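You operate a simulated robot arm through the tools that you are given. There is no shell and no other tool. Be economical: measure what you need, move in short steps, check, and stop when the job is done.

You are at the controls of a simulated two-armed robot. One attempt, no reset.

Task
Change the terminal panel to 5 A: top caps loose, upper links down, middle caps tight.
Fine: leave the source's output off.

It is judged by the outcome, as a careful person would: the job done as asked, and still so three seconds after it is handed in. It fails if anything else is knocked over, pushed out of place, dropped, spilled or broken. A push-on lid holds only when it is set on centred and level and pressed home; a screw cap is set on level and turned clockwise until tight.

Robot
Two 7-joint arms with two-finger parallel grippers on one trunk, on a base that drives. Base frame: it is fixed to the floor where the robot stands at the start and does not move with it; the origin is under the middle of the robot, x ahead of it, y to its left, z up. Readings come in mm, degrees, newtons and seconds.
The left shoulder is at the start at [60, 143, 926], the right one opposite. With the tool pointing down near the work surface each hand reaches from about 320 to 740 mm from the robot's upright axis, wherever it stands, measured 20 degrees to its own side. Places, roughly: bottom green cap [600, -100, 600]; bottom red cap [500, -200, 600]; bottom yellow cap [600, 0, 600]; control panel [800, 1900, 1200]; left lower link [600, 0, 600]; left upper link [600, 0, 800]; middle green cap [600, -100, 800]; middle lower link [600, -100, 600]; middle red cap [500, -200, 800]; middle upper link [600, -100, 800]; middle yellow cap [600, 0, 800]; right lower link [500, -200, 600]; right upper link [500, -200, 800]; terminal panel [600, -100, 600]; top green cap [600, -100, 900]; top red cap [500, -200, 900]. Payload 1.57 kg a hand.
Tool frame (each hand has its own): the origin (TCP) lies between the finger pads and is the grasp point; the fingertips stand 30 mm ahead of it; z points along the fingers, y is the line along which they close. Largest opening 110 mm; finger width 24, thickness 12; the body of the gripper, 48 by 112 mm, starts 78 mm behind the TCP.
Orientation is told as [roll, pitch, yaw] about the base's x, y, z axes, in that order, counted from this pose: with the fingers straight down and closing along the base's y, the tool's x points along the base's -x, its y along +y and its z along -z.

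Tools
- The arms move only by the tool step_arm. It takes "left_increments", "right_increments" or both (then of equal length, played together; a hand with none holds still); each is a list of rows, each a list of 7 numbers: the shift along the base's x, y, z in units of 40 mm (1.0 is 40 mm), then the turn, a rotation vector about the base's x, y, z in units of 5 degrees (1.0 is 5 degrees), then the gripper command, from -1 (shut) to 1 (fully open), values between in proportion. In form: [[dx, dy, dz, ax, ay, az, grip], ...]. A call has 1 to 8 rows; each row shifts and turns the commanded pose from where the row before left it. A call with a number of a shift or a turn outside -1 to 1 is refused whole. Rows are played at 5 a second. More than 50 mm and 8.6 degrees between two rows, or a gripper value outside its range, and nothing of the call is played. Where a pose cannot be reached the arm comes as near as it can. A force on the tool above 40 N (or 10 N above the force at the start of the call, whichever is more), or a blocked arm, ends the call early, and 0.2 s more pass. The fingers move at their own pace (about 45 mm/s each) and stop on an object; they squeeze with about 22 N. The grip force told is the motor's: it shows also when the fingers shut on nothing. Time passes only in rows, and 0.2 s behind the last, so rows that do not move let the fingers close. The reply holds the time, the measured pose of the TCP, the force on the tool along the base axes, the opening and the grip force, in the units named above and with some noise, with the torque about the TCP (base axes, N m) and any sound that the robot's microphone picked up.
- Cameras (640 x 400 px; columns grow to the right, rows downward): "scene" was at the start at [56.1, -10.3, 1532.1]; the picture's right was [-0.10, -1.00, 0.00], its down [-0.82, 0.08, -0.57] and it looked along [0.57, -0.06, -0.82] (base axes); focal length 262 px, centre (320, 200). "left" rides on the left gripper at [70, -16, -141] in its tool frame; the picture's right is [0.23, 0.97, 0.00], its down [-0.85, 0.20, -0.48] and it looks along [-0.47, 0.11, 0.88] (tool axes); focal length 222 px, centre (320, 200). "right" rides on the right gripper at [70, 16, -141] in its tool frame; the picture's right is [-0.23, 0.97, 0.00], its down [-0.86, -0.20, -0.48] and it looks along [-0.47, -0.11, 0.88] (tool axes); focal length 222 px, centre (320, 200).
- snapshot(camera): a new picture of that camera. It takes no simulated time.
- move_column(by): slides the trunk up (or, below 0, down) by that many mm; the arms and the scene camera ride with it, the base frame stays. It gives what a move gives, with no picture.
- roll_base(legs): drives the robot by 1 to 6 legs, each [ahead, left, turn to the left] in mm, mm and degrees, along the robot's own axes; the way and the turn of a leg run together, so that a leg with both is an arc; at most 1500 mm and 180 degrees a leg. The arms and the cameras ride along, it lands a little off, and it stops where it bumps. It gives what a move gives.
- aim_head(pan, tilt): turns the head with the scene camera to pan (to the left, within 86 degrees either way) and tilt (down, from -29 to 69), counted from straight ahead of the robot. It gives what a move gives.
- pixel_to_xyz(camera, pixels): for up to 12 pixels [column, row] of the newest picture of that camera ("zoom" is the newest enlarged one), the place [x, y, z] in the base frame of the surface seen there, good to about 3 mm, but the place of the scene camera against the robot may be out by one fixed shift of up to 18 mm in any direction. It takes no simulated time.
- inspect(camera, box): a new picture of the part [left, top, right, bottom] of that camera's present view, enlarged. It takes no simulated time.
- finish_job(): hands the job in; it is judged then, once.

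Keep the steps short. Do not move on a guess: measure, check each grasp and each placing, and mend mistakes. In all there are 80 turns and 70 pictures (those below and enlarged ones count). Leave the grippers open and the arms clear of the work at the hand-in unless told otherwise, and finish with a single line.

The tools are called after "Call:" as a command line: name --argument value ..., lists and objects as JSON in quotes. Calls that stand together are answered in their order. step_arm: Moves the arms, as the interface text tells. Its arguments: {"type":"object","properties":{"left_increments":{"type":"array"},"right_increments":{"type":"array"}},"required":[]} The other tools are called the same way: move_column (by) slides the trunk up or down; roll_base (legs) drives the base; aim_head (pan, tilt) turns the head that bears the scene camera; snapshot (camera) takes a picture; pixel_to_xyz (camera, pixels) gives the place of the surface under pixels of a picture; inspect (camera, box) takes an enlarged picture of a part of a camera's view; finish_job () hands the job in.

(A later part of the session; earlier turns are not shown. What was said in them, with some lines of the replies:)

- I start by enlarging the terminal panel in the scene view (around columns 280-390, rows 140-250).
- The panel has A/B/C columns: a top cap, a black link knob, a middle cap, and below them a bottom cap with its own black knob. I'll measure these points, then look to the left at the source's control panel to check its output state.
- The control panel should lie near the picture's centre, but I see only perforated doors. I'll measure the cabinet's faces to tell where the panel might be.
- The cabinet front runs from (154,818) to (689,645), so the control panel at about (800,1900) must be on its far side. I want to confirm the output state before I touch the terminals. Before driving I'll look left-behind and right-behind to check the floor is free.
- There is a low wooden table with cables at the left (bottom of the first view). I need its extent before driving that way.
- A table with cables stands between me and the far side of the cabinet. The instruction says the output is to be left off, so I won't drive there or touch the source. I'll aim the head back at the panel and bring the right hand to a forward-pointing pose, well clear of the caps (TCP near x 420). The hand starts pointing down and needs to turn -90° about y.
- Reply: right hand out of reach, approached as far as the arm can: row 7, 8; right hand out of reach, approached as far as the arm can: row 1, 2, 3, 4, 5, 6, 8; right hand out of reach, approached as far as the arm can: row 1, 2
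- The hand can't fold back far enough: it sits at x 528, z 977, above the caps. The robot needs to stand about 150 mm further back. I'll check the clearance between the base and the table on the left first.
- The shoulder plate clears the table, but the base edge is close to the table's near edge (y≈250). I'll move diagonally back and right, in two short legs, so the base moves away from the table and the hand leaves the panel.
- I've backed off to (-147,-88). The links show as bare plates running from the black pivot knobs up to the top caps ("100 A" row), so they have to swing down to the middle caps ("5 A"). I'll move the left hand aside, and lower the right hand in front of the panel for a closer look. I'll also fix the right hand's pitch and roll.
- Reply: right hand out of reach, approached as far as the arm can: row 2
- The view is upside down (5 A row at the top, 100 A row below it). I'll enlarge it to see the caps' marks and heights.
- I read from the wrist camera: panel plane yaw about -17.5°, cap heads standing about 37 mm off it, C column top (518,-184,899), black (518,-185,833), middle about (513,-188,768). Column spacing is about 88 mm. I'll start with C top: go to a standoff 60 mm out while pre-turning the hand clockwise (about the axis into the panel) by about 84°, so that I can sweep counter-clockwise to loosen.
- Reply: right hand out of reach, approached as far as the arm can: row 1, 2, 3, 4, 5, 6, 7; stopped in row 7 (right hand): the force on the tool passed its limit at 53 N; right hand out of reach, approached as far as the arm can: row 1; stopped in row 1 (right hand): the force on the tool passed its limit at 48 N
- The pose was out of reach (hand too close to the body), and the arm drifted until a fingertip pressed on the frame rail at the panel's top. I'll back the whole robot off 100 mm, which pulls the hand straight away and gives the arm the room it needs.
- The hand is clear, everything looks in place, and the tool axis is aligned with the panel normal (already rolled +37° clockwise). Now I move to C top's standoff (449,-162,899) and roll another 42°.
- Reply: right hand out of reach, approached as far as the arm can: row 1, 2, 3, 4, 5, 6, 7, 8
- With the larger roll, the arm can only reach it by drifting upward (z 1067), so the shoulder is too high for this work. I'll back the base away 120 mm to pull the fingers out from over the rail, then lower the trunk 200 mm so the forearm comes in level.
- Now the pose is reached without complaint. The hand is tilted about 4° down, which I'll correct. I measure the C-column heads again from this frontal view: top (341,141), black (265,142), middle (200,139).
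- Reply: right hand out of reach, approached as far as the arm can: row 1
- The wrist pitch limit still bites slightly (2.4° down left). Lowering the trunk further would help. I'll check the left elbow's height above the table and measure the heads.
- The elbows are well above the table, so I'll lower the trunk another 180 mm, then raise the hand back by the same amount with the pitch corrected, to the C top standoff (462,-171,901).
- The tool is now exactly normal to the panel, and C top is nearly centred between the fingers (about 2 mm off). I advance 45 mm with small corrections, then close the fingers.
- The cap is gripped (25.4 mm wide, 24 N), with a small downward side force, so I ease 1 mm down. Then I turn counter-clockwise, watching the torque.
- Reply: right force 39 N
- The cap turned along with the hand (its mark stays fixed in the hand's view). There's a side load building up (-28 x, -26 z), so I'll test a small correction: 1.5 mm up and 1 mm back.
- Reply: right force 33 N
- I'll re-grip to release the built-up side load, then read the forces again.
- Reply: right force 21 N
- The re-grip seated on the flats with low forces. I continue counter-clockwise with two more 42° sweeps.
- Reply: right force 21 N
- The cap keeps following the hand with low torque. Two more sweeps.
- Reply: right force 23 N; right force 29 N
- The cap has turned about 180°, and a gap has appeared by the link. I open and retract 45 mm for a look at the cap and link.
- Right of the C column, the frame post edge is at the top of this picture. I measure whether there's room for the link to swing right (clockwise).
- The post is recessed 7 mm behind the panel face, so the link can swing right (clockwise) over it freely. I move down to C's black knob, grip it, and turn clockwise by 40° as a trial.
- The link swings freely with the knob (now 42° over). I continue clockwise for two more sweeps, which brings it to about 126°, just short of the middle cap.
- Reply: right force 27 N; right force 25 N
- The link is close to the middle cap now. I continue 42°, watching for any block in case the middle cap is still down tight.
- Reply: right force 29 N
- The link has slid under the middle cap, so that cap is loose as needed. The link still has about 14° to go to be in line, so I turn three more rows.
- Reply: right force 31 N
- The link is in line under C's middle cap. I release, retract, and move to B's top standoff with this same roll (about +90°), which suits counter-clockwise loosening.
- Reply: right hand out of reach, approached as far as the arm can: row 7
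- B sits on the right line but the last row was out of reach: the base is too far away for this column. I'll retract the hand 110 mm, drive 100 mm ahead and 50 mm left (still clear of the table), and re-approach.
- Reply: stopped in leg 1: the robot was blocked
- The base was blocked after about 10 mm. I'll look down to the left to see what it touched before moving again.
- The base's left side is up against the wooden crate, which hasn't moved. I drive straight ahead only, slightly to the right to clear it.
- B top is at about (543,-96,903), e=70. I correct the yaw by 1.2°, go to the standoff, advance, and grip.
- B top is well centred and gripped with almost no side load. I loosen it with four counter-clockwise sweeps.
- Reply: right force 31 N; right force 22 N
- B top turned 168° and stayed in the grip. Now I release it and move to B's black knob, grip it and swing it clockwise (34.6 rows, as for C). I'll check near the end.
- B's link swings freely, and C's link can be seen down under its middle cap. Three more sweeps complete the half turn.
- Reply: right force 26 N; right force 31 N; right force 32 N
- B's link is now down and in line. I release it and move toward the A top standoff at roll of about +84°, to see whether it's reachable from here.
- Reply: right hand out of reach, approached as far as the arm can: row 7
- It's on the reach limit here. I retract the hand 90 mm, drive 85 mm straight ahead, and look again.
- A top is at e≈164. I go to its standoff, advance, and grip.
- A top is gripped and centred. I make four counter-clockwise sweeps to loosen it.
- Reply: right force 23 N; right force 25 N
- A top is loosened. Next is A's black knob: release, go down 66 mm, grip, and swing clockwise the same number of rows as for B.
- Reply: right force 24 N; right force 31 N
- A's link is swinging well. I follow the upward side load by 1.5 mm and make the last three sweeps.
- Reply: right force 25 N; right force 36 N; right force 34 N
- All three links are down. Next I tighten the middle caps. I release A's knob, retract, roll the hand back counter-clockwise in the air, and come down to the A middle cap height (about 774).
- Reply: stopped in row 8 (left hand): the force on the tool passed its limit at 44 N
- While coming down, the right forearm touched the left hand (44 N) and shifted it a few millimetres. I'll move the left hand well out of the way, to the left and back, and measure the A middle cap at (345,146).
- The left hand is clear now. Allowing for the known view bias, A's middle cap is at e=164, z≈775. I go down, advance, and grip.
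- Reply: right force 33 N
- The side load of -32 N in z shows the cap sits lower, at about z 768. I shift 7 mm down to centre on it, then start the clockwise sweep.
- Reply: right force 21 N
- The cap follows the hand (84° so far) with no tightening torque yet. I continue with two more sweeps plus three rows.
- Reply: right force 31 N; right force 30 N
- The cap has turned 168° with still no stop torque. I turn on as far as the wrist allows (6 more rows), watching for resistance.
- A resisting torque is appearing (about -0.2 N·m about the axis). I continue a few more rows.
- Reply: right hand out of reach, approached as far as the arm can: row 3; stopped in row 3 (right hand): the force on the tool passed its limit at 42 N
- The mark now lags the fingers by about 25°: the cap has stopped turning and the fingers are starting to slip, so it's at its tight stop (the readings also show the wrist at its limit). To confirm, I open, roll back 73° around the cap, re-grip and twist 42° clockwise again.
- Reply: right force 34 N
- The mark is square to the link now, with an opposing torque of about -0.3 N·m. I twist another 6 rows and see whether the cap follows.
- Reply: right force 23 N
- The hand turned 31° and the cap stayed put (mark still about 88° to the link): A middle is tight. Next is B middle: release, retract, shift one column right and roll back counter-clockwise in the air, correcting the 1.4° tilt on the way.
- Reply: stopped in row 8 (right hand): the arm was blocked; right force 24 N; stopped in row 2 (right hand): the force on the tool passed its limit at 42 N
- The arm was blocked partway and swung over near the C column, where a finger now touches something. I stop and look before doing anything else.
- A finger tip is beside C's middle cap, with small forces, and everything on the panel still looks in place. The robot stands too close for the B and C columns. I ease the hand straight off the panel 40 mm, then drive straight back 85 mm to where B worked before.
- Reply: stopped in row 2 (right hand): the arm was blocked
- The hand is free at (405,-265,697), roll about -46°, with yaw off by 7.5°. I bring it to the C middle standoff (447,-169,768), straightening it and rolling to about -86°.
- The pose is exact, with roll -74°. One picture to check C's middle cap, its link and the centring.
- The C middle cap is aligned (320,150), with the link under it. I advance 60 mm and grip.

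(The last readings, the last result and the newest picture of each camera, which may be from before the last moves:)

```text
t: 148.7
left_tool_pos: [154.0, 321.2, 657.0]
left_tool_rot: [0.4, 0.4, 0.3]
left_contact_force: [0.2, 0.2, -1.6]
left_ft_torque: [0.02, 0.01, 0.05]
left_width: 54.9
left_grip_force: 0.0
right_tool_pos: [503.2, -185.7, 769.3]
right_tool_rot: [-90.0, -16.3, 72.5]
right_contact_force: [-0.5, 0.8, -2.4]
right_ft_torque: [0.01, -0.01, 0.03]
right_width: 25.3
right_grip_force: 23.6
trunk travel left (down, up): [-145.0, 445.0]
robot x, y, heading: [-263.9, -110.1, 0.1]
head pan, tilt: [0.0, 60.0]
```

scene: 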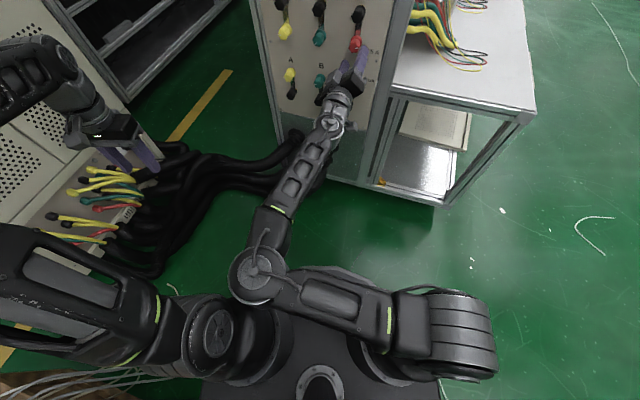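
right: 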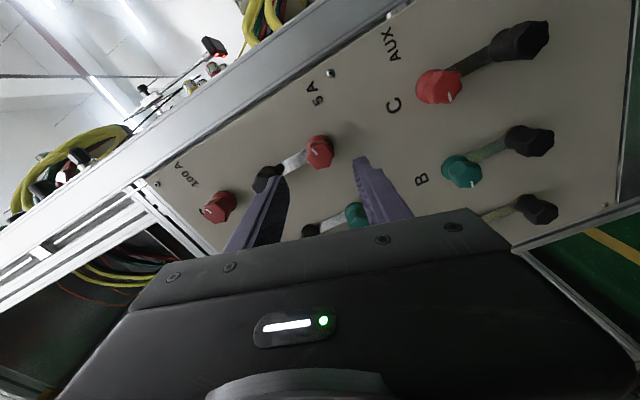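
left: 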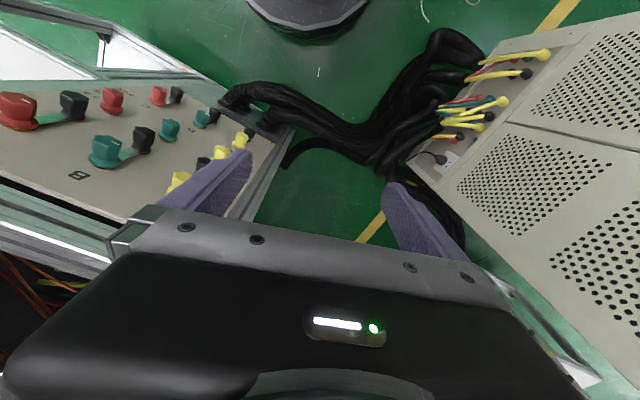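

It's gripped dead centre (25.3 mm, no side load). Now the clockwise sweeps.

Call:
step_arm --right_increments '[[0, 0, 0, 1, -0.316, 0, -1], [0, 0, 0, 1, -0.316, 0, -1], [0, 0, 0, 1, -0.316, 0, -1], [0, 0, 0, 1, -0.316, 0, -1], [0, 0, 0, 1, -0.316, 0, -1], [0, 0, 0, 1, -0.316, 0, -1], [0, 0, 0, 1, -0.316, 0, -1], [0, 0, 0, 1, -0.316, 0, -1]]'

Call:
step_arm --right_increments '[[0, 0, 0, 1, -0.316, 0, -1], [0, 0, 0, 1, -0.316, 0, -1], [0, 0, 0, 1, -0.316, 0, -1], [0, 0, 0, 1, -0.316, 0, -1], [0, 0, 0, 1, -0.316, 0, -1], [0, 0, 0, 1, -0.316, 0, -1], [0, 0, 0, 1, -0.316, 0, -1], [0, 0, 0, 1, -0.316, 0, -1]]'

Call:
step_arm --right_increments '[[0, 0, 0, 1, -0.316, 0, -1], [0, 0, 0, 1, -0.316, 0, -1], [0, 0, 0, 1, -0.316, 0, -1], [0, 0, 0, 1, -0.316, 0, -1], [0, 0, 0, 1, -0.316, 0, -1], [0, 0, 0, 1, -0.316, 0, -1], [0, 0, 0, 1, -0.316, 0, -1], [0, 0, 0, 1, -0.316, 0, -1]]'

Call:
step_arm --right_increments '[[0, 0, 0, 1, -0.316, 0, -1], [0, 0, 0, 1, -0.316, 0, -1], [0, 0, 0, 1, -0.316, 0, -1], [0, 0, 0, 1, -0.316, 0, -1], [0, 0, 0, 1, -0.316, 0, -1], [0, 0, 0, 1, -0.316, 0, -1], [0, 0, 0, 1, -0.316, 0, -1], [0, 0, 0, 1, -0.316, 0, -1]]'

```text
t: 150.5
left_tool_pos: [153.9, 320.1, 657.8]
left_tool_rot: [0.3, 0.3, 0.2]
left_contact_force: [-0.2, 0.1, 0.6]
left_ft_torque: [0.03, -0.03, 0.04]
left_width: 54.9
left_grip_force: 0.0
right_tool_pos: [502.0, -186.3, 769.1]
right_tool_rot: [-90.1, -58.4, 72.6]
right_contact_force: [-19.1, -0.5, -1.9]
right_ft_torque: [-0.17, -0.45, 0.19]
right_width: 25.0
right_grip_force: 36.2
trunk travel left (down, up): [-145.0, 445.0]
robot x, y, heading: [-262.3, -106.5, 0.1]
head pan, tilt: [0.0, 60.0]
```

```text
t: 152.3
left_tool_pos: [152.8, 319.9, 659.5]
left_tool_rot: [0.6, 0.3, 0.1]
left_contact_force: [-0.6, 0.5, -0.1]
left_ft_torque: [0.02, -0.01, 0.01]
left_width: 55.1
left_grip_force: 0.2
right_tool_pos: [502.9, -188.0, 769.4]
right_tool_rot: [90.9, -79.5, -108.5]
right_contact_force: [-26.2, -12.5, 2.4]
right_ft_torque: [-0.16, -0.26, -0.4]
right_width: 25.0
right_grip_force: 36.2
trunk travel left (down, up): [-145.0, 445.0]
robot x, y, heading: [-262.0, -108.5, -0.0]
head pan, tilt: [0.0, 60.0]
```

```text
t: 154.1
left_tool_pos: [153.3, 319.2, 657.8]
left_tool_rot: [0.5, 0.3, 0.3]
left_contact_force: [0.3, 0.6, -0.1]
left_ft_torque: [-0.03, 0.0, -0.02]
left_width: 55.1
left_grip_force: 0.2
right_tool_pos: [503.3, -189.8, 769.2]
right_tool_rot: [90.1, -37.6, -107.8]
right_contact_force: [-24.5, -18.2, -1.4]
right_ft_torque: [-0.05, 0.1, -0.4]
right_width: 25.3
right_grip_force: 36.1
trunk travel left (down, up): [-145.0, 445.0]
robot x, y, heading: [-264.1, -109.7, 0.2]
head pan, tilt: [0.0, 60.0]
```

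```text
t: 155.9
left_tool_pos: [152.2, 318.8, 658.6]
left_tool_rot: [0.5, 0.4, 0.2]
left_contact_force: [-0.4, 0.1, 0.2]
left_ft_torque: [0.01, 0.02, 0.01]
left_width: 54.9
left_grip_force: 0.1
right_tool_pos: [503.1, -189.2, 767.3]
right_tool_rot: [89.9, 4.3, -107.9]
right_contact_force: [-18.9, -18.5, -12.2]
right_ft_torque: [0.07, 0.17, -0.01]
right_width: 25.0
right_grip_force: 36.3
trunk travel left (down, up): [-145.0, 445.0]
robot x, y, heading: [-261.2, -107.6, 0.1]
head pan, tilt: [0.0, 60.0]
```

168° done, and no resistance yet (A needed about 190°). I turn four more rows, then open, roll back 84°, and re-grip for a further twist.

Call:
step_arm --right_increments '[[0, 0, 0, 1, -0.316, 0, -1], [0, 0, 0, 1, -0.316, 0, -1], [0, 0, 0, 1, -0.316, 0, -1], [0, 0, 0, 1, -0.316, 0, -1]]'

Call:
step_arm --right_increments '[[0, 0, 0, 0, 0, 0, 0], [0, 0, 0, 0, 0, 0, 0], [0, 0, 0, -1, 0.316, 0, 0], [0, 0, 0, -1, 0.316, 0, 0], [0, 0, 0, -1, 0.316, 0, 0], [0, 0, 0, -1, 0.316, 0, 0], [0, 0, 0, -1, 0.316, 0, 0], [0, 0, 0, -1, 0.316, 0, 0]]'

Call:
step_arm --right_increments '[[0, 0, 0, -1, 0.316, 0, 0], [0, 0, 0, -1, 0.316, 0, 0], [0, 0, 0, -1, 0.316, 0, 0], [0, 0, 0, -1, 0.316, 0, 0], [0, 0, 0, -1, 0.316, 0, 0], [0, 0, 0, -1, 0.316, 0, 0], [0, 0, 0, -1, 0.316, 0, 0], [0, 0, 0, -1, 0.316, 0, 0]]'

Call:
step_arm --right_increments '[[0, 0, 0, 0, 0, 0, -1], [0, 0, 0, 0, 0, 0, -1], [0, 0, 0, 0, 0, 0, -1], [0, 0, 0, 0, 0, 0, -1]]'

Call:
inspect --camera "right" --box '[160, 60, 432, 230]'

```text
t: 156.9
left_tool_pos: [154.1, 319.0, 657.5]
left_tool_rot: [0.5, 0.4, 0.3]
left_contact_force: [0.4, -1.0, -0.7]
left_ft_torque: [0.0, 0.0, 0.03]
left_width: 54.9
left_grip_force: 0.1
right_tool_pos: [503.9, -188.0, 767.0]
right_tool_rot: [89.9, 25.4, -107.9]
right_contact_force: [-13.1, -19.8, -13.2]
right_ft_torque: [0.09, 0.24, -0.44]
right_width: 25.3
right_grip_force: 36.4
trunk travel left (down, up): [-145.0, 445.0]
robot x, y, heading: [-263.9, -109.7, 0.0]
head pan, tilt: [0.0, 60.0]
```

```text
t: 158.7
left_tool_pos: [154.2, 321.6, 657.5]
left_tool_rot: [0.4, 0.4, 0.3]
left_contact_force: [-0.3, 0.3, 0.7]
left_ft_torque: [-0.01, 0.06, 0.0]
left_width: 55.3
left_grip_force: 0.1
right_tool_pos: [504.2, -185.4, 767.9]
right_tool_rot: [90.1, -6.4, -107.6]
right_contact_force: [0.1, 0.5, 0.8]
right_ft_torque: [0.0, -0.01, 0.01]
right_width: 54.9
right_grip_force: 0.2
trunk travel left (down, up): [-145.0, 445.0]
robot x, y, heading: [-263.7, -107.3, 0.0]
head pan, tilt: [0.0, 60.0]
```

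```text
t: 160.5
left_tool_pos: [153.0, 320.5, 656.4]
left_tool_rot: [0.3, 0.4, 0.2]
left_contact_force: [-0.5, 0.8, -0.5]
left_ft_torque: [0.0, 0.04, 0.01]
left_width: 55.0
left_grip_force: 0.0
right_tool_pos: [503.7, -185.6, 768.8]
right_tool_rot: [90.1, -48.4, -107.7]
right_contact_force: [0.9, -0.5, 0.2]
right_ft_torque: [-0.03, 0.03, 0.0]
right_width: 54.9
right_grip_force: 0.1
trunk travel left (down, up): [-145.0, 445.0]
robot x, y, heading: [-268.5, -107.4, 0.1]
head pan, tilt: [0.0, 60.0]
```

```text
t: 161.5
left_tool_pos: [153.9, 319.7, 656.9]
left_tool_rot: [0.4, 0.4, 0.2]
left_contact_force: [0.5, -0.1, 0.3]
left_ft_torque: [0.0, -0.02, -0.01]
left_width: 55.3
left_grip_force: 0.0
right_tool_pos: [502.8, -188.6, 766.4]
right_tool_rot: [89.9, -48.3, -107.7]
right_contact_force: [-8.8, -7.8, -9.4]
right_ft_torque: [-0.06, -0.1, -0.35]
right_width: 25.0
right_grip_force: 33.8
trunk travel left (down, up): [-145.0, 445.0]
robot x, y, heading: [-261.4, -110.5, -0.1]
head pan, tilt: [0.0, 60.0]
```

```text
2.35 times, centred on (296, 145) of right
```

zoom: 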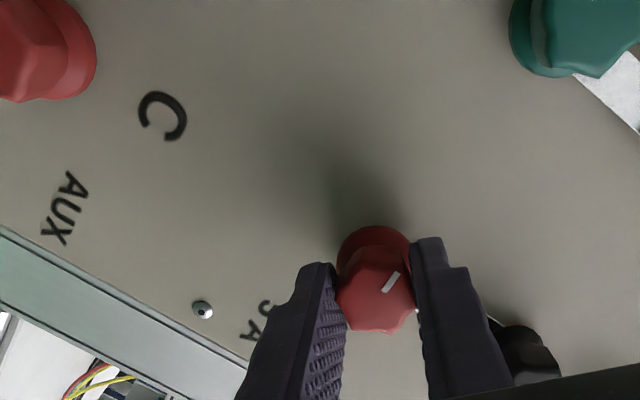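

I re-gripped at roll 41°, with the mark at +38° in the hand. Now I twist 13 rows (68°) clockwise. If the cap is tight, the mark will lag.

Call:
step_arm --right_increments '[[0, 0, 0, 1, -0.316, 0, -1], [0, 0, 0, 1, -0.316, 0, -1], [0, 0, 0, 1, -0.316, 0, -1], [0, 0, 0, 1, -0.316, 0, -1], [0, 0, 0, 1, -0.316, 0, -1], [0, 0, 0, 1, -0.316, 0, -1], [0, 0, 0, 1, -0.316, 0, -1], [0, 0, 0, 1, -0.316, 0, -1]]'

Call:
inspect --camera "right" --box '[160, 60, 432, 230]'

```text
t: 163.3
left_tool_pos: [154.6, 320.5, 656.4]
left_tool_rot: [0.4, 0.6, 0.3]
left_contact_force: [-1.4, 0.1, -0.1]
left_ft_torque: [0.01, 0.0, 0.01]
left_width: 55.0
left_grip_force: 0.0
right_tool_pos: [504.7, -185.4, 766.7]
right_tool_rot: [89.9, -6.1, -107.6]
right_contact_force: [4.4, -8.9, -13.9]
right_ft_torque: [-0.29, 0.24, 0.09]
right_width: 25.2
right_grip_force: 36.4
trunk travel left (down, up): [-145.0, 445.0]
robot x, y, heading: [-264.1, -107.1, 0.1]
head pan, tilt: [0.0, 60.0]
```

```text
2.35 times, centred on (296, 145) of right
```

zoom: 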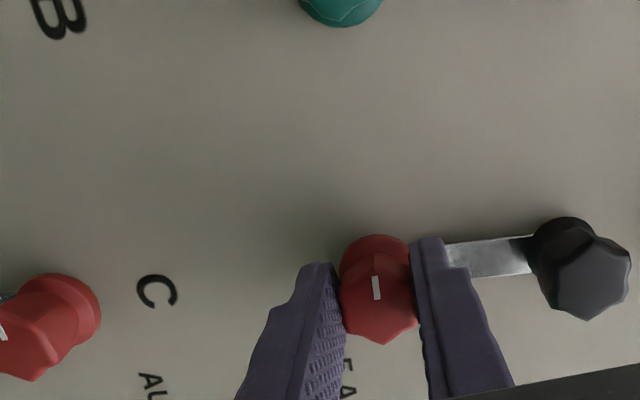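

The hand turned 42° and the mark moved only about 2°: C middle is tight (-0.35 N·m). I release, retract and shift to B's middle standoff, one call at a time.

Call:
step_arm --right_increments '[[0, 0, 0, 0, 0, 0, 0], [0, 0, 0, 0, 0, 0, 0], [-0.5, 0.15, 0.02, 0, 0, 0, 0], [-0.5, 0.15, 0.02, 0, 0, 0, 0], [-0.3, 0.1, 0, -1, 0.316, 0, 0], [0.24, 0.76, 0, -1, 0.316, 0, 0], [0.24, 0.76, 0, -1, 0.316, 0, 0], [0.24, 0.76, 0, -1, 0.316, 0, 0]]'

```text
t: 165.1
left_tool_pos: [153.8, 321.3, 655.2]
left_tool_rot: [0.3, 0.4, 0.1]
left_contact_force: [0.8, -0.4, 1.1]
left_ft_torque: [0.05, -0.01, 0.01]
left_width: 54.8
left_grip_force: 0.0
right_tool_pos: [481.0, -78.6, 769.7]
right_tool_rot: [90.1, -27.4, -107.7]
right_contact_force: [0.1, -0.1, -1.2]
right_ft_torque: [0.04, 0.02, 0.01]
right_width: 55.0
right_grip_force: 0.1
trunk travel left (down, up): [-145.0, 445.0]
robot x, y, heading: [-262.4, -105.8, -0.1]
head pan, tilt: [0.0, 60.0]
```

That was reached exactly (e 70, 55 mm out). I roll back counter-clockwise in two pairs of sweeps.

Call:
step_arm --right_increments '[[0, 0, 0, -1, 0.316, 0, 0], [0, 0, 0, -1, 0.316, 0, 0], [0, 0, 0, -1, 0.316, 0, 0], [0, 0, 0, -1, 0.316, 0, 0], [0, 0, 0, -1, 0.316, 0, 0], [0, 0, 0, -1, 0.316, 0, 0], [0, 0, 0, -1, 0.316, 0, 0], [0, 0, 0, -1, 0.316, 0, 0]]'

Call:
step_arm --right_increments '[[0, 0, 0, -1, 0.316, 0, 0], [0, 0, 0, -1, 0.316, 0, 0], [0, 0, 0, -1, 0.316, 0, 0], [0, 0, 0, -1, 0.316, 0, 0], [0, 0, 0, -1, 0.316, 0, 0], [0, 0, 0, -1, 0.316, 0, 0], [0, 0, 0, -1, 0.316, 0, 0], [0, 0, 0, -1, 0.316, 0, 0]]'

```text
t: 166.9
left_tool_pos: [153.2, 320.0, 656.3]
left_tool_rot: [0.5, 0.4, 0.2]
left_contact_force: [0.6, 0.8, 0.7]
left_ft_torque: [-0.01, -0.02, -0.01]
left_width: 55.0
left_grip_force: 0.0
right_tool_pos: [479.6, -78.1, 770.8]
right_tool_rot: [90.2, -69.4, -107.6]
right_contact_force: [0.4, -0.9, 0.0]
right_ft_torque: [-0.01, -0.01, -0.01]
right_width: 55.0
right_grip_force: 0.0
trunk travel left (down, up): [-145.0, 445.0]
robot x, y, heading: [-266.7, -107.2, -0.3]
head pan, tilt: [0.0, 60.0]
```

```text
t: 168.7
left_tool_pos: [153.6, 319.1, 658.0]
left_tool_rot: [0.4, 0.4, 0.2]
left_contact_force: [0.6, 0.0, 0.5]
left_ft_torque: [-0.02, -0.01, 0.0]
left_width: 55.0
left_grip_force: 0.1
right_tool_pos: [480.9, -78.4, 769.8]
right_tool_rot: [-90.1, -68.7, 72.6]
right_contact_force: [0.0, 0.1, 0.9]
right_ft_torque: [0.02, -0.02, 0.02]
right_width: 55.0
right_grip_force: 0.0
trunk travel left (down, up): [-145.0, 445.0]
robot x, y, heading: [-259.7, -105.9, 0.2]
head pan, tilt: [0.0, 60.0]
```

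It's holding position well. I roll the rest to about -79°, then advance 55 mm and grip B's middle cap.

Call:
step_arm --right_increments '[[0, 0, 0, -1, 0.316, 0, 0], [0, 0, 0, -1, 0.316, 0, 0], [0, 0, 0, -1, 0.316, 0, 0], [0, 0, 0, -1, 0.316, 0, 0], [0, 0, 0, -1, 0.316, 0, 0], [0, 0, 0, -1, 0.316, 0, 0], [0, 0, 0, -1, 0.316, 0, 0], [0, 0, 0, -1, 0.316, 0, 0]]'

Call:
step_arm --right_increments '[[0, 0, 0, -1, 0.316, 0, 0], [0, 0, 0, -1, 0.316, 0, 0], [0, 0, -0.03, -1, 0.316, 0, 0], [0, 0, 0, 0, 0, 0, 0]]'

Call:
snapshot --camera "right"

```text
t: 170.5
left_tool_pos: [153.9, 319.8, 657.7]
left_tool_rot: [0.4, 0.4, 0.2]
left_contact_force: [0.4, 0.7, -0.7]
left_ft_torque: [0.0, -0.01, 0.0]
left_width: 54.9
left_grip_force: 0.0
right_tool_pos: [481.3, -79.2, 769.0]
right_tool_rot: [-89.9, -26.7, 72.5]
right_contact_force: [0.6, -1.0, -0.9]
right_ft_torque: [-0.01, -0.01, 0.03]
right_width: 55.1
right_grip_force: 0.0
trunk travel left (down, up): [-145.0, 445.0]
robot x, y, heading: [-260.0, -107.3, 0.3]
head pan, tilt: [0.0, 60.0]
```

```text
t: 171.5
left_tool_pos: [154.6, 320.6, 656.1]
left_tool_rot: [0.3, 0.4, 0.2]
left_contact_force: [0.2, 0.5, 0.2]
left_ft_torque: [0.0, 0.0, -0.01]
left_width: 54.9
left_grip_force: 0.1
right_tool_pos: [480.9, -79.5, 768.5]
right_tool_rot: [-90.0, -11.0, 72.6]
right_contact_force: [0.3, 0.7, -0.1]
right_ft_torque: [-0.02, -0.01, 0.01]
right_width: 55.0
right_grip_force: 0.0
trunk travel left (down, up): [-145.0, 445.0]
robot x, y, heading: [-259.6, -108.1, -0.1]
head pan, tilt: [0.0, 60.0]
```

```text
5 pictures are left
```

right: 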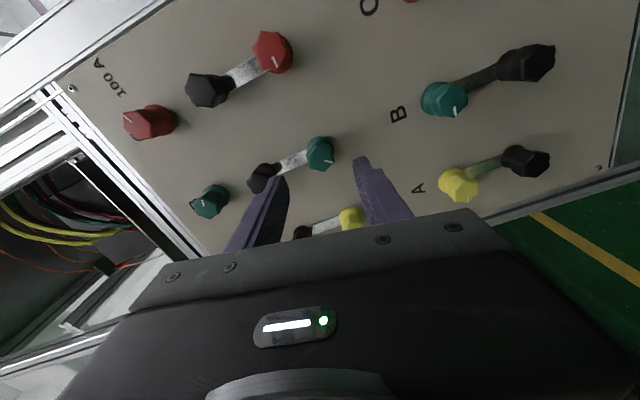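

B's middle cap is in line (320,152), just as C was. I advance and grip.

Call:
step_arm --right_increments '[[0.44, -0.135, 0, 0, 0, 0, 0], [0.44, -0.135, 0, 0, 0, 0, 0], [0.42, -0.13, 0, 0, 0, 0, 0], [0, 0, 0, 0, 0, 0, 0], [0, 0, 0, 0, 0, 0, -1], [0, 0, 0, 0, 0, 0, -1], [0, 0, 0, 0, 0, 0, -1]]'

Call:
step_arm --right_increments '[[0, 0, 0, 1, -0.316, 0, -1], [0, 0, 0, 1, -0.316, 0, -1], [0, 0, 0, 1, -0.316, 0, -1], [0, 0, 0, 1, -0.316, 0, -1], [0, 0, 0, 1, -0.316, 0, -1], [0, 0, 0, 1, -0.316, 0, -1], [0, 0, 0, 1, -0.316, 0, -1], [0, 0, 0, 1, -0.316, 0, -1]]'

Call:
step_arm --right_increments '[[0, 0, 0, 1, -0.316, 0, -1], [0, 0, 0, 1, -0.316, 0, -1], [0, 0, 0, 1, -0.316, 0, -1], [0, 0, 0, 1, -0.316, 0, -1], [0, 0, 0, 1, -0.316, 0, -1], [0, 0, 0, 1, -0.316, 0, -1], [0, 0, 0, 1, -0.316, 0, -1], [0, 0, 0, 1, -0.316, 0, -1]]'

Call:
step_arm --right_increments '[[0, 0, 0, 1, -0.316, 0, -1], [0, 0, 0, 1, -0.316, 0, -1], [0, 0, 0, 1, -0.316, 0, -1], [0, 0, 0, 1, -0.316, 0, -1], [0, 0, 0, 1, -0.316, 0, -1], [0, 0, 0, 1, -0.316, 0, -1], [0, 0, 0, 1, -0.316, 0, -1], [0, 0, 0, 1, -0.316, 0, -1]]'

Call:
step_arm --right_increments '[[0, 0, 0, 1, -0.316, 0, -1], [0, 0, 0, 1, -0.316, 0, -1], [0, 0, 0, 1, -0.316, 0, -1], [0, 0, 0, 1, -0.316, 0, -1], [0, 0, 0, 1, -0.316, 0, -1], [0, 0, 0, 1, -0.316, 0, -1], [0, 0, 0, 1, -0.316, 0, -1], [0, 0, 0, 1, -0.316, 0, -1]]'

```text
t: 173.1
left_tool_pos: [154.0, 320.7, 656.5]
left_tool_rot: [0.4, 0.4, 0.2]
left_contact_force: [-0.2, -0.7, -0.3]
left_ft_torque: [-0.01, 0.02, -0.04]
left_width: 55.0
left_grip_force: 0.1
right_tool_pos: [535.6, -95.3, 767.5]
right_tool_rot: [-89.8, -11.1, 72.6]
right_contact_force: [-2.2, -0.1, -6.0]
right_ft_torque: [0.01, 0.03, 0.13]
right_width: 25.1
right_grip_force: 23.5
trunk travel left (down, up): [-145.0, 445.0]
robot x, y, heading: [-262.9, -106.1, 0.1]
head pan, tilt: [0.0, 60.0]
```

```text
t: 174.9
left_tool_pos: [154.3, 319.9, 656.3]
left_tool_rot: [0.4, 0.3, 0.1]
left_contact_force: [-1.1, 0.6, -0.5]
left_ft_torque: [-0.01, 0.02, 0.0]
left_width: 55.1
left_grip_force: 0.0
right_tool_pos: [533.6, -95.5, 769.7]
right_tool_rot: [-90.2, -53.1, 72.6]
right_contact_force: [18.9, 0.0, 9.1]
right_ft_torque: [-0.06, -0.06, 0.02]
right_width: 25.2
right_grip_force: 36.5
trunk travel left (down, up): [-145.0, 445.0]
robot x, y, heading: [-263.0, -108.2, 0.0]
head pan, tilt: [0.0, 60.0]
```

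```text
t: 176.7
left_tool_pos: [151.7, 320.3, 657.8]
left_tool_rot: [0.6, 0.5, 0.3]
left_contact_force: [0.3, 2.0, -0.6]
left_ft_torque: [0.01, -0.04, 0.01]
left_width: 55.1
left_grip_force: 0.2
right_tool_pos: [531.9, -98.0, 770.2]
right_tool_rot: [90.8, -84.8, -108.4]
right_contact_force: [-7.7, -17.0, 4.5]
right_ft_torque: [-0.25, 0.19, -0.18]
right_width: 24.9
right_grip_force: 36.4
trunk travel left (down, up): [-145.0, 445.0]
robot x, y, heading: [-263.8, -108.4, -0.0]
head pan, tilt: [0.0, 60.0]
```

```text
t: 178.5
left_tool_pos: [154.5, 319.0, 656.6]
left_tool_rot: [0.5, 0.3, 0.2]
left_contact_force: [-0.4, 0.5, -0.5]
left_ft_torque: [-0.01, -0.06, 0.03]
left_width: 55.0
left_grip_force: 0.2
right_tool_pos: [533.4, -96.5, 766.4]
right_tool_rot: [89.9, -42.9, -107.7]
right_contact_force: [-10.3, -22.3, -11.7]
right_ft_torque: [-0.34, 0.15, -0.34]
right_width: 25.1
right_grip_force: 36.7
trunk travel left (down, up): [-145.0, 445.0]
robot x, y, heading: [-261.7, -105.8, 0.2]
head pan, tilt: [0.0, 60.0]
```

```text
t: 180.3
left_tool_pos: [154.4, 320.0, 656.3]
left_tool_rot: [0.5, 0.5, 0.2]
left_contact_force: [-0.4, 0.4, -0.8]
left_ft_torque: [0.05, 0.0, 0.01]
left_width: 55.1
left_grip_force: 0.0
right_tool_pos: [535.2, -92.7, 767.7]
right_tool_rot: [89.9, -1.0, -107.5]
right_contact_force: [4.0, -6.7, -16.1]
right_ft_torque: [-0.18, 0.26, 0.09]
right_width: 25.1
right_grip_force: 36.1
trunk travel left (down, up): [-145.0, 445.0]
robot x, y, heading: [-262.5, -111.6, 0.2]
head pan, tilt: [0.0, 60.0]
```

An opposing torque of -0.3 to -0.37 N·m has shown since the second sweep, so this cap seems to have tightened early and the fingers have been slipping. I check the mark, twist 4 rows, and check again.

Call:
inspect --camera "right" --box '[160, 60, 432, 230]'

Call:
step_arm --right_increments '[[0, 0, 0, 1, -0.316, 0, -1], [0, 0, 0, 1, -0.316, 0, -1], [0, 0, 0, 1, -0.316, 0, -1], [0, 0, 0, 1, -0.316, 0, -1]]'

Call:
inspect --camera "right" --box '[160, 60, 432, 230]'

```text
2.35 times, centred on (296, 145) of right
```

zoom: 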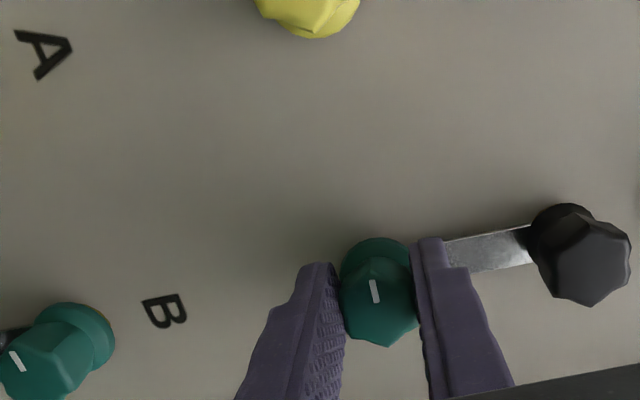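

```text
t: 181.3
left_tool_pos: [153.7, 320.5, 656.0]
left_tool_rot: [0.5, 0.5, 0.2]
left_contact_force: [-0.7, -0.5, 0.9]
left_ft_torque: [0.0, 0.01, 0.0]
left_width: 55.1
left_grip_force: 0.0
right_tool_pos: [532.3, -93.9, 768.4]
right_tool_rot: [90.1, 20.0, -107.5]
right_contact_force: [2.7, -1.1, -8.7]
right_ft_torque: [-0.25, 0.16, 0.09]
right_width: 25.2
right_grip_force: 36.3
trunk travel left (down, up): [-145.0, 445.0]
robot x, y, heading: [-262.7, -110.0, 0.3]
head pan, tilt: [0.0, 60.0]
```

```text
2.35 times, centred on (296, 145) of right
```

zoom: 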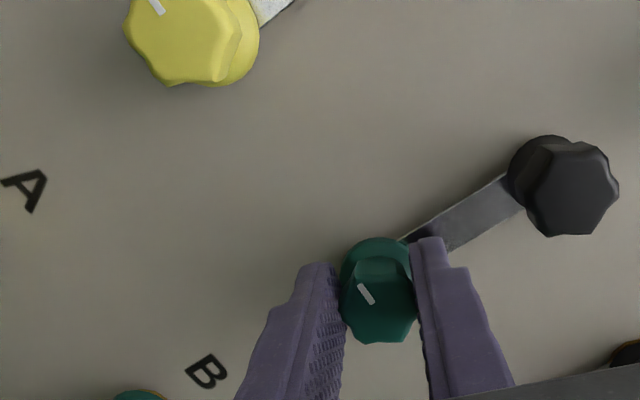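

The hand turned 21° while the mark stayed at the same absolute angle: B middle is tight, so all three are. I release, retract straight out, then open both grippers fully once clear.

Call:
step_arm --right_increments '[[0, 0, 0, 0, 0, 0, 0], [0, 0, 0, 0, 0, 0, 0], [-0.5, 0.16, 0, 0, 0, 0, 0], [-0.5, 0.16, 0, 0, 0, 0, 0], [-0.5, 0.16, 0, 0, 0, 0, 0], [-0.5, 0.16, 0, 0, 0, 0, 0]]'

Call:
roll_base --legs '[[-60, -10, 0]]'

Call:
step_arm --right_increments '[[0, 0, 0, 0, 0, 0, 1], [0, 0, 0, 0, 0, 0, 1], [0, 0, 0, 0, 0, 0, 1], [0, 0, 0, 0, 0, 0, 1]]' --left_increments '[[0, 0, 0, 0, 0, 0, 1], [0, 0, 0, 0, 0, 0, 1], [0, 0, 0, 0, 0, 0, 1], [0, 0, 0, 0, 0, 0, 1]]'

Call:
snapshot --camera "right"

```text
t: 182.7
left_tool_pos: [153.7, 319.7, 656.6]
left_tool_rot: [0.5, 0.4, 0.1]
left_contact_force: [0.1, -0.1, 0.4]
left_ft_torque: [0.0, -0.01, -0.01]
left_width: 55.1
left_grip_force: 0.1
right_tool_pos: [452.3, -66.7, 769.3]
right_tool_rot: [89.9, 19.9, -107.7]
right_contact_force: [0.2, -0.6, -0.9]
right_ft_torque: [0.01, 0.0, 0.01]
right_width: 54.7
right_grip_force: 0.1
trunk travel left (down, up): [-145.0, 445.0]
robot x, y, heading: [-259.0, -110.4, 0.1]
head pan, tilt: [0.0, 60.0]
```

```text
t: 183.7
left_tool_pos: [93.2, 309.9, 656.0]
left_tool_rot: [0.4, 0.4, 0.2]
left_contact_force: [0.2, 0.4, 0.2]
left_ft_torque: [0.0, 0.0, 0.04]
left_width: 55.0
left_grip_force: 0.0
right_tool_pos: [391.3, -78.6, 769.7]
right_tool_rot: [90.1, 19.9, -107.7]
right_contact_force: [0.9, 0.4, 0.3]
right_ft_torque: [-0.01, -0.05, 0.0]
right_width: 55.0
right_grip_force: 0.1
trunk travel left (down, up): [-145.0, 445.0]
robot x, y, heading: [-324.4, -117.9, -0.2]
head pan, tilt: [0.0, 60.0]
```

```text
t: 184.7
left_tool_pos: [93.9, 310.8, 656.3]
left_tool_rot: [0.3, 0.5, 0.3]
left_contact_force: [0.3, 0.0, -0.8]
left_ft_torque: [0.0, 0.01, -0.03]
left_width: 110.0
left_grip_force: 0.1
right_tool_pos: [391.6, -78.4, 768.8]
right_tool_rot: [90.1, 19.9, -107.5]
right_contact_force: [-0.8, 0.2, -0.1]
right_ft_torque: [-0.01, -0.01, -0.02]
right_width: 110.2
right_grip_force: 0.1
trunk travel left (down, up): [-145.0, 445.0]
robot x, y, heading: [-322.3, -119.8, 0.0]
head pan, tilt: [0.0, 60.0]
```

```text
2 pictures are left
```

right: 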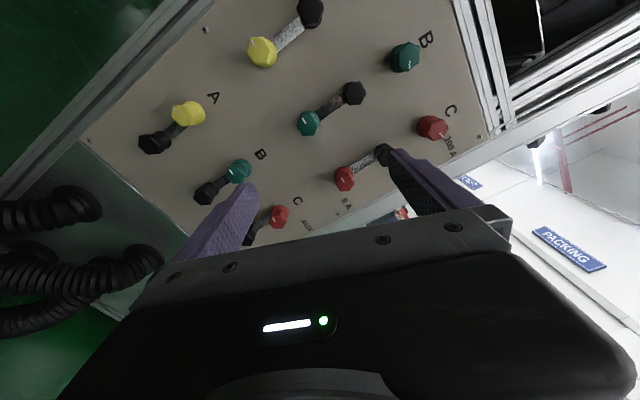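

The final view shows all three upper links running from the black knobs down to the middle caps, the top caps standing free, and the lower row unchanged. The hands are clear and open, so I hand it in.

Call:
finish_job

```text
The job is handed in.
```

The terminal panel is set to 5 A, with top caps loose, upper links down and middle caps tight; I didn't touch the source, and its control panel was out of view, so I couldn't confirm the output is off.
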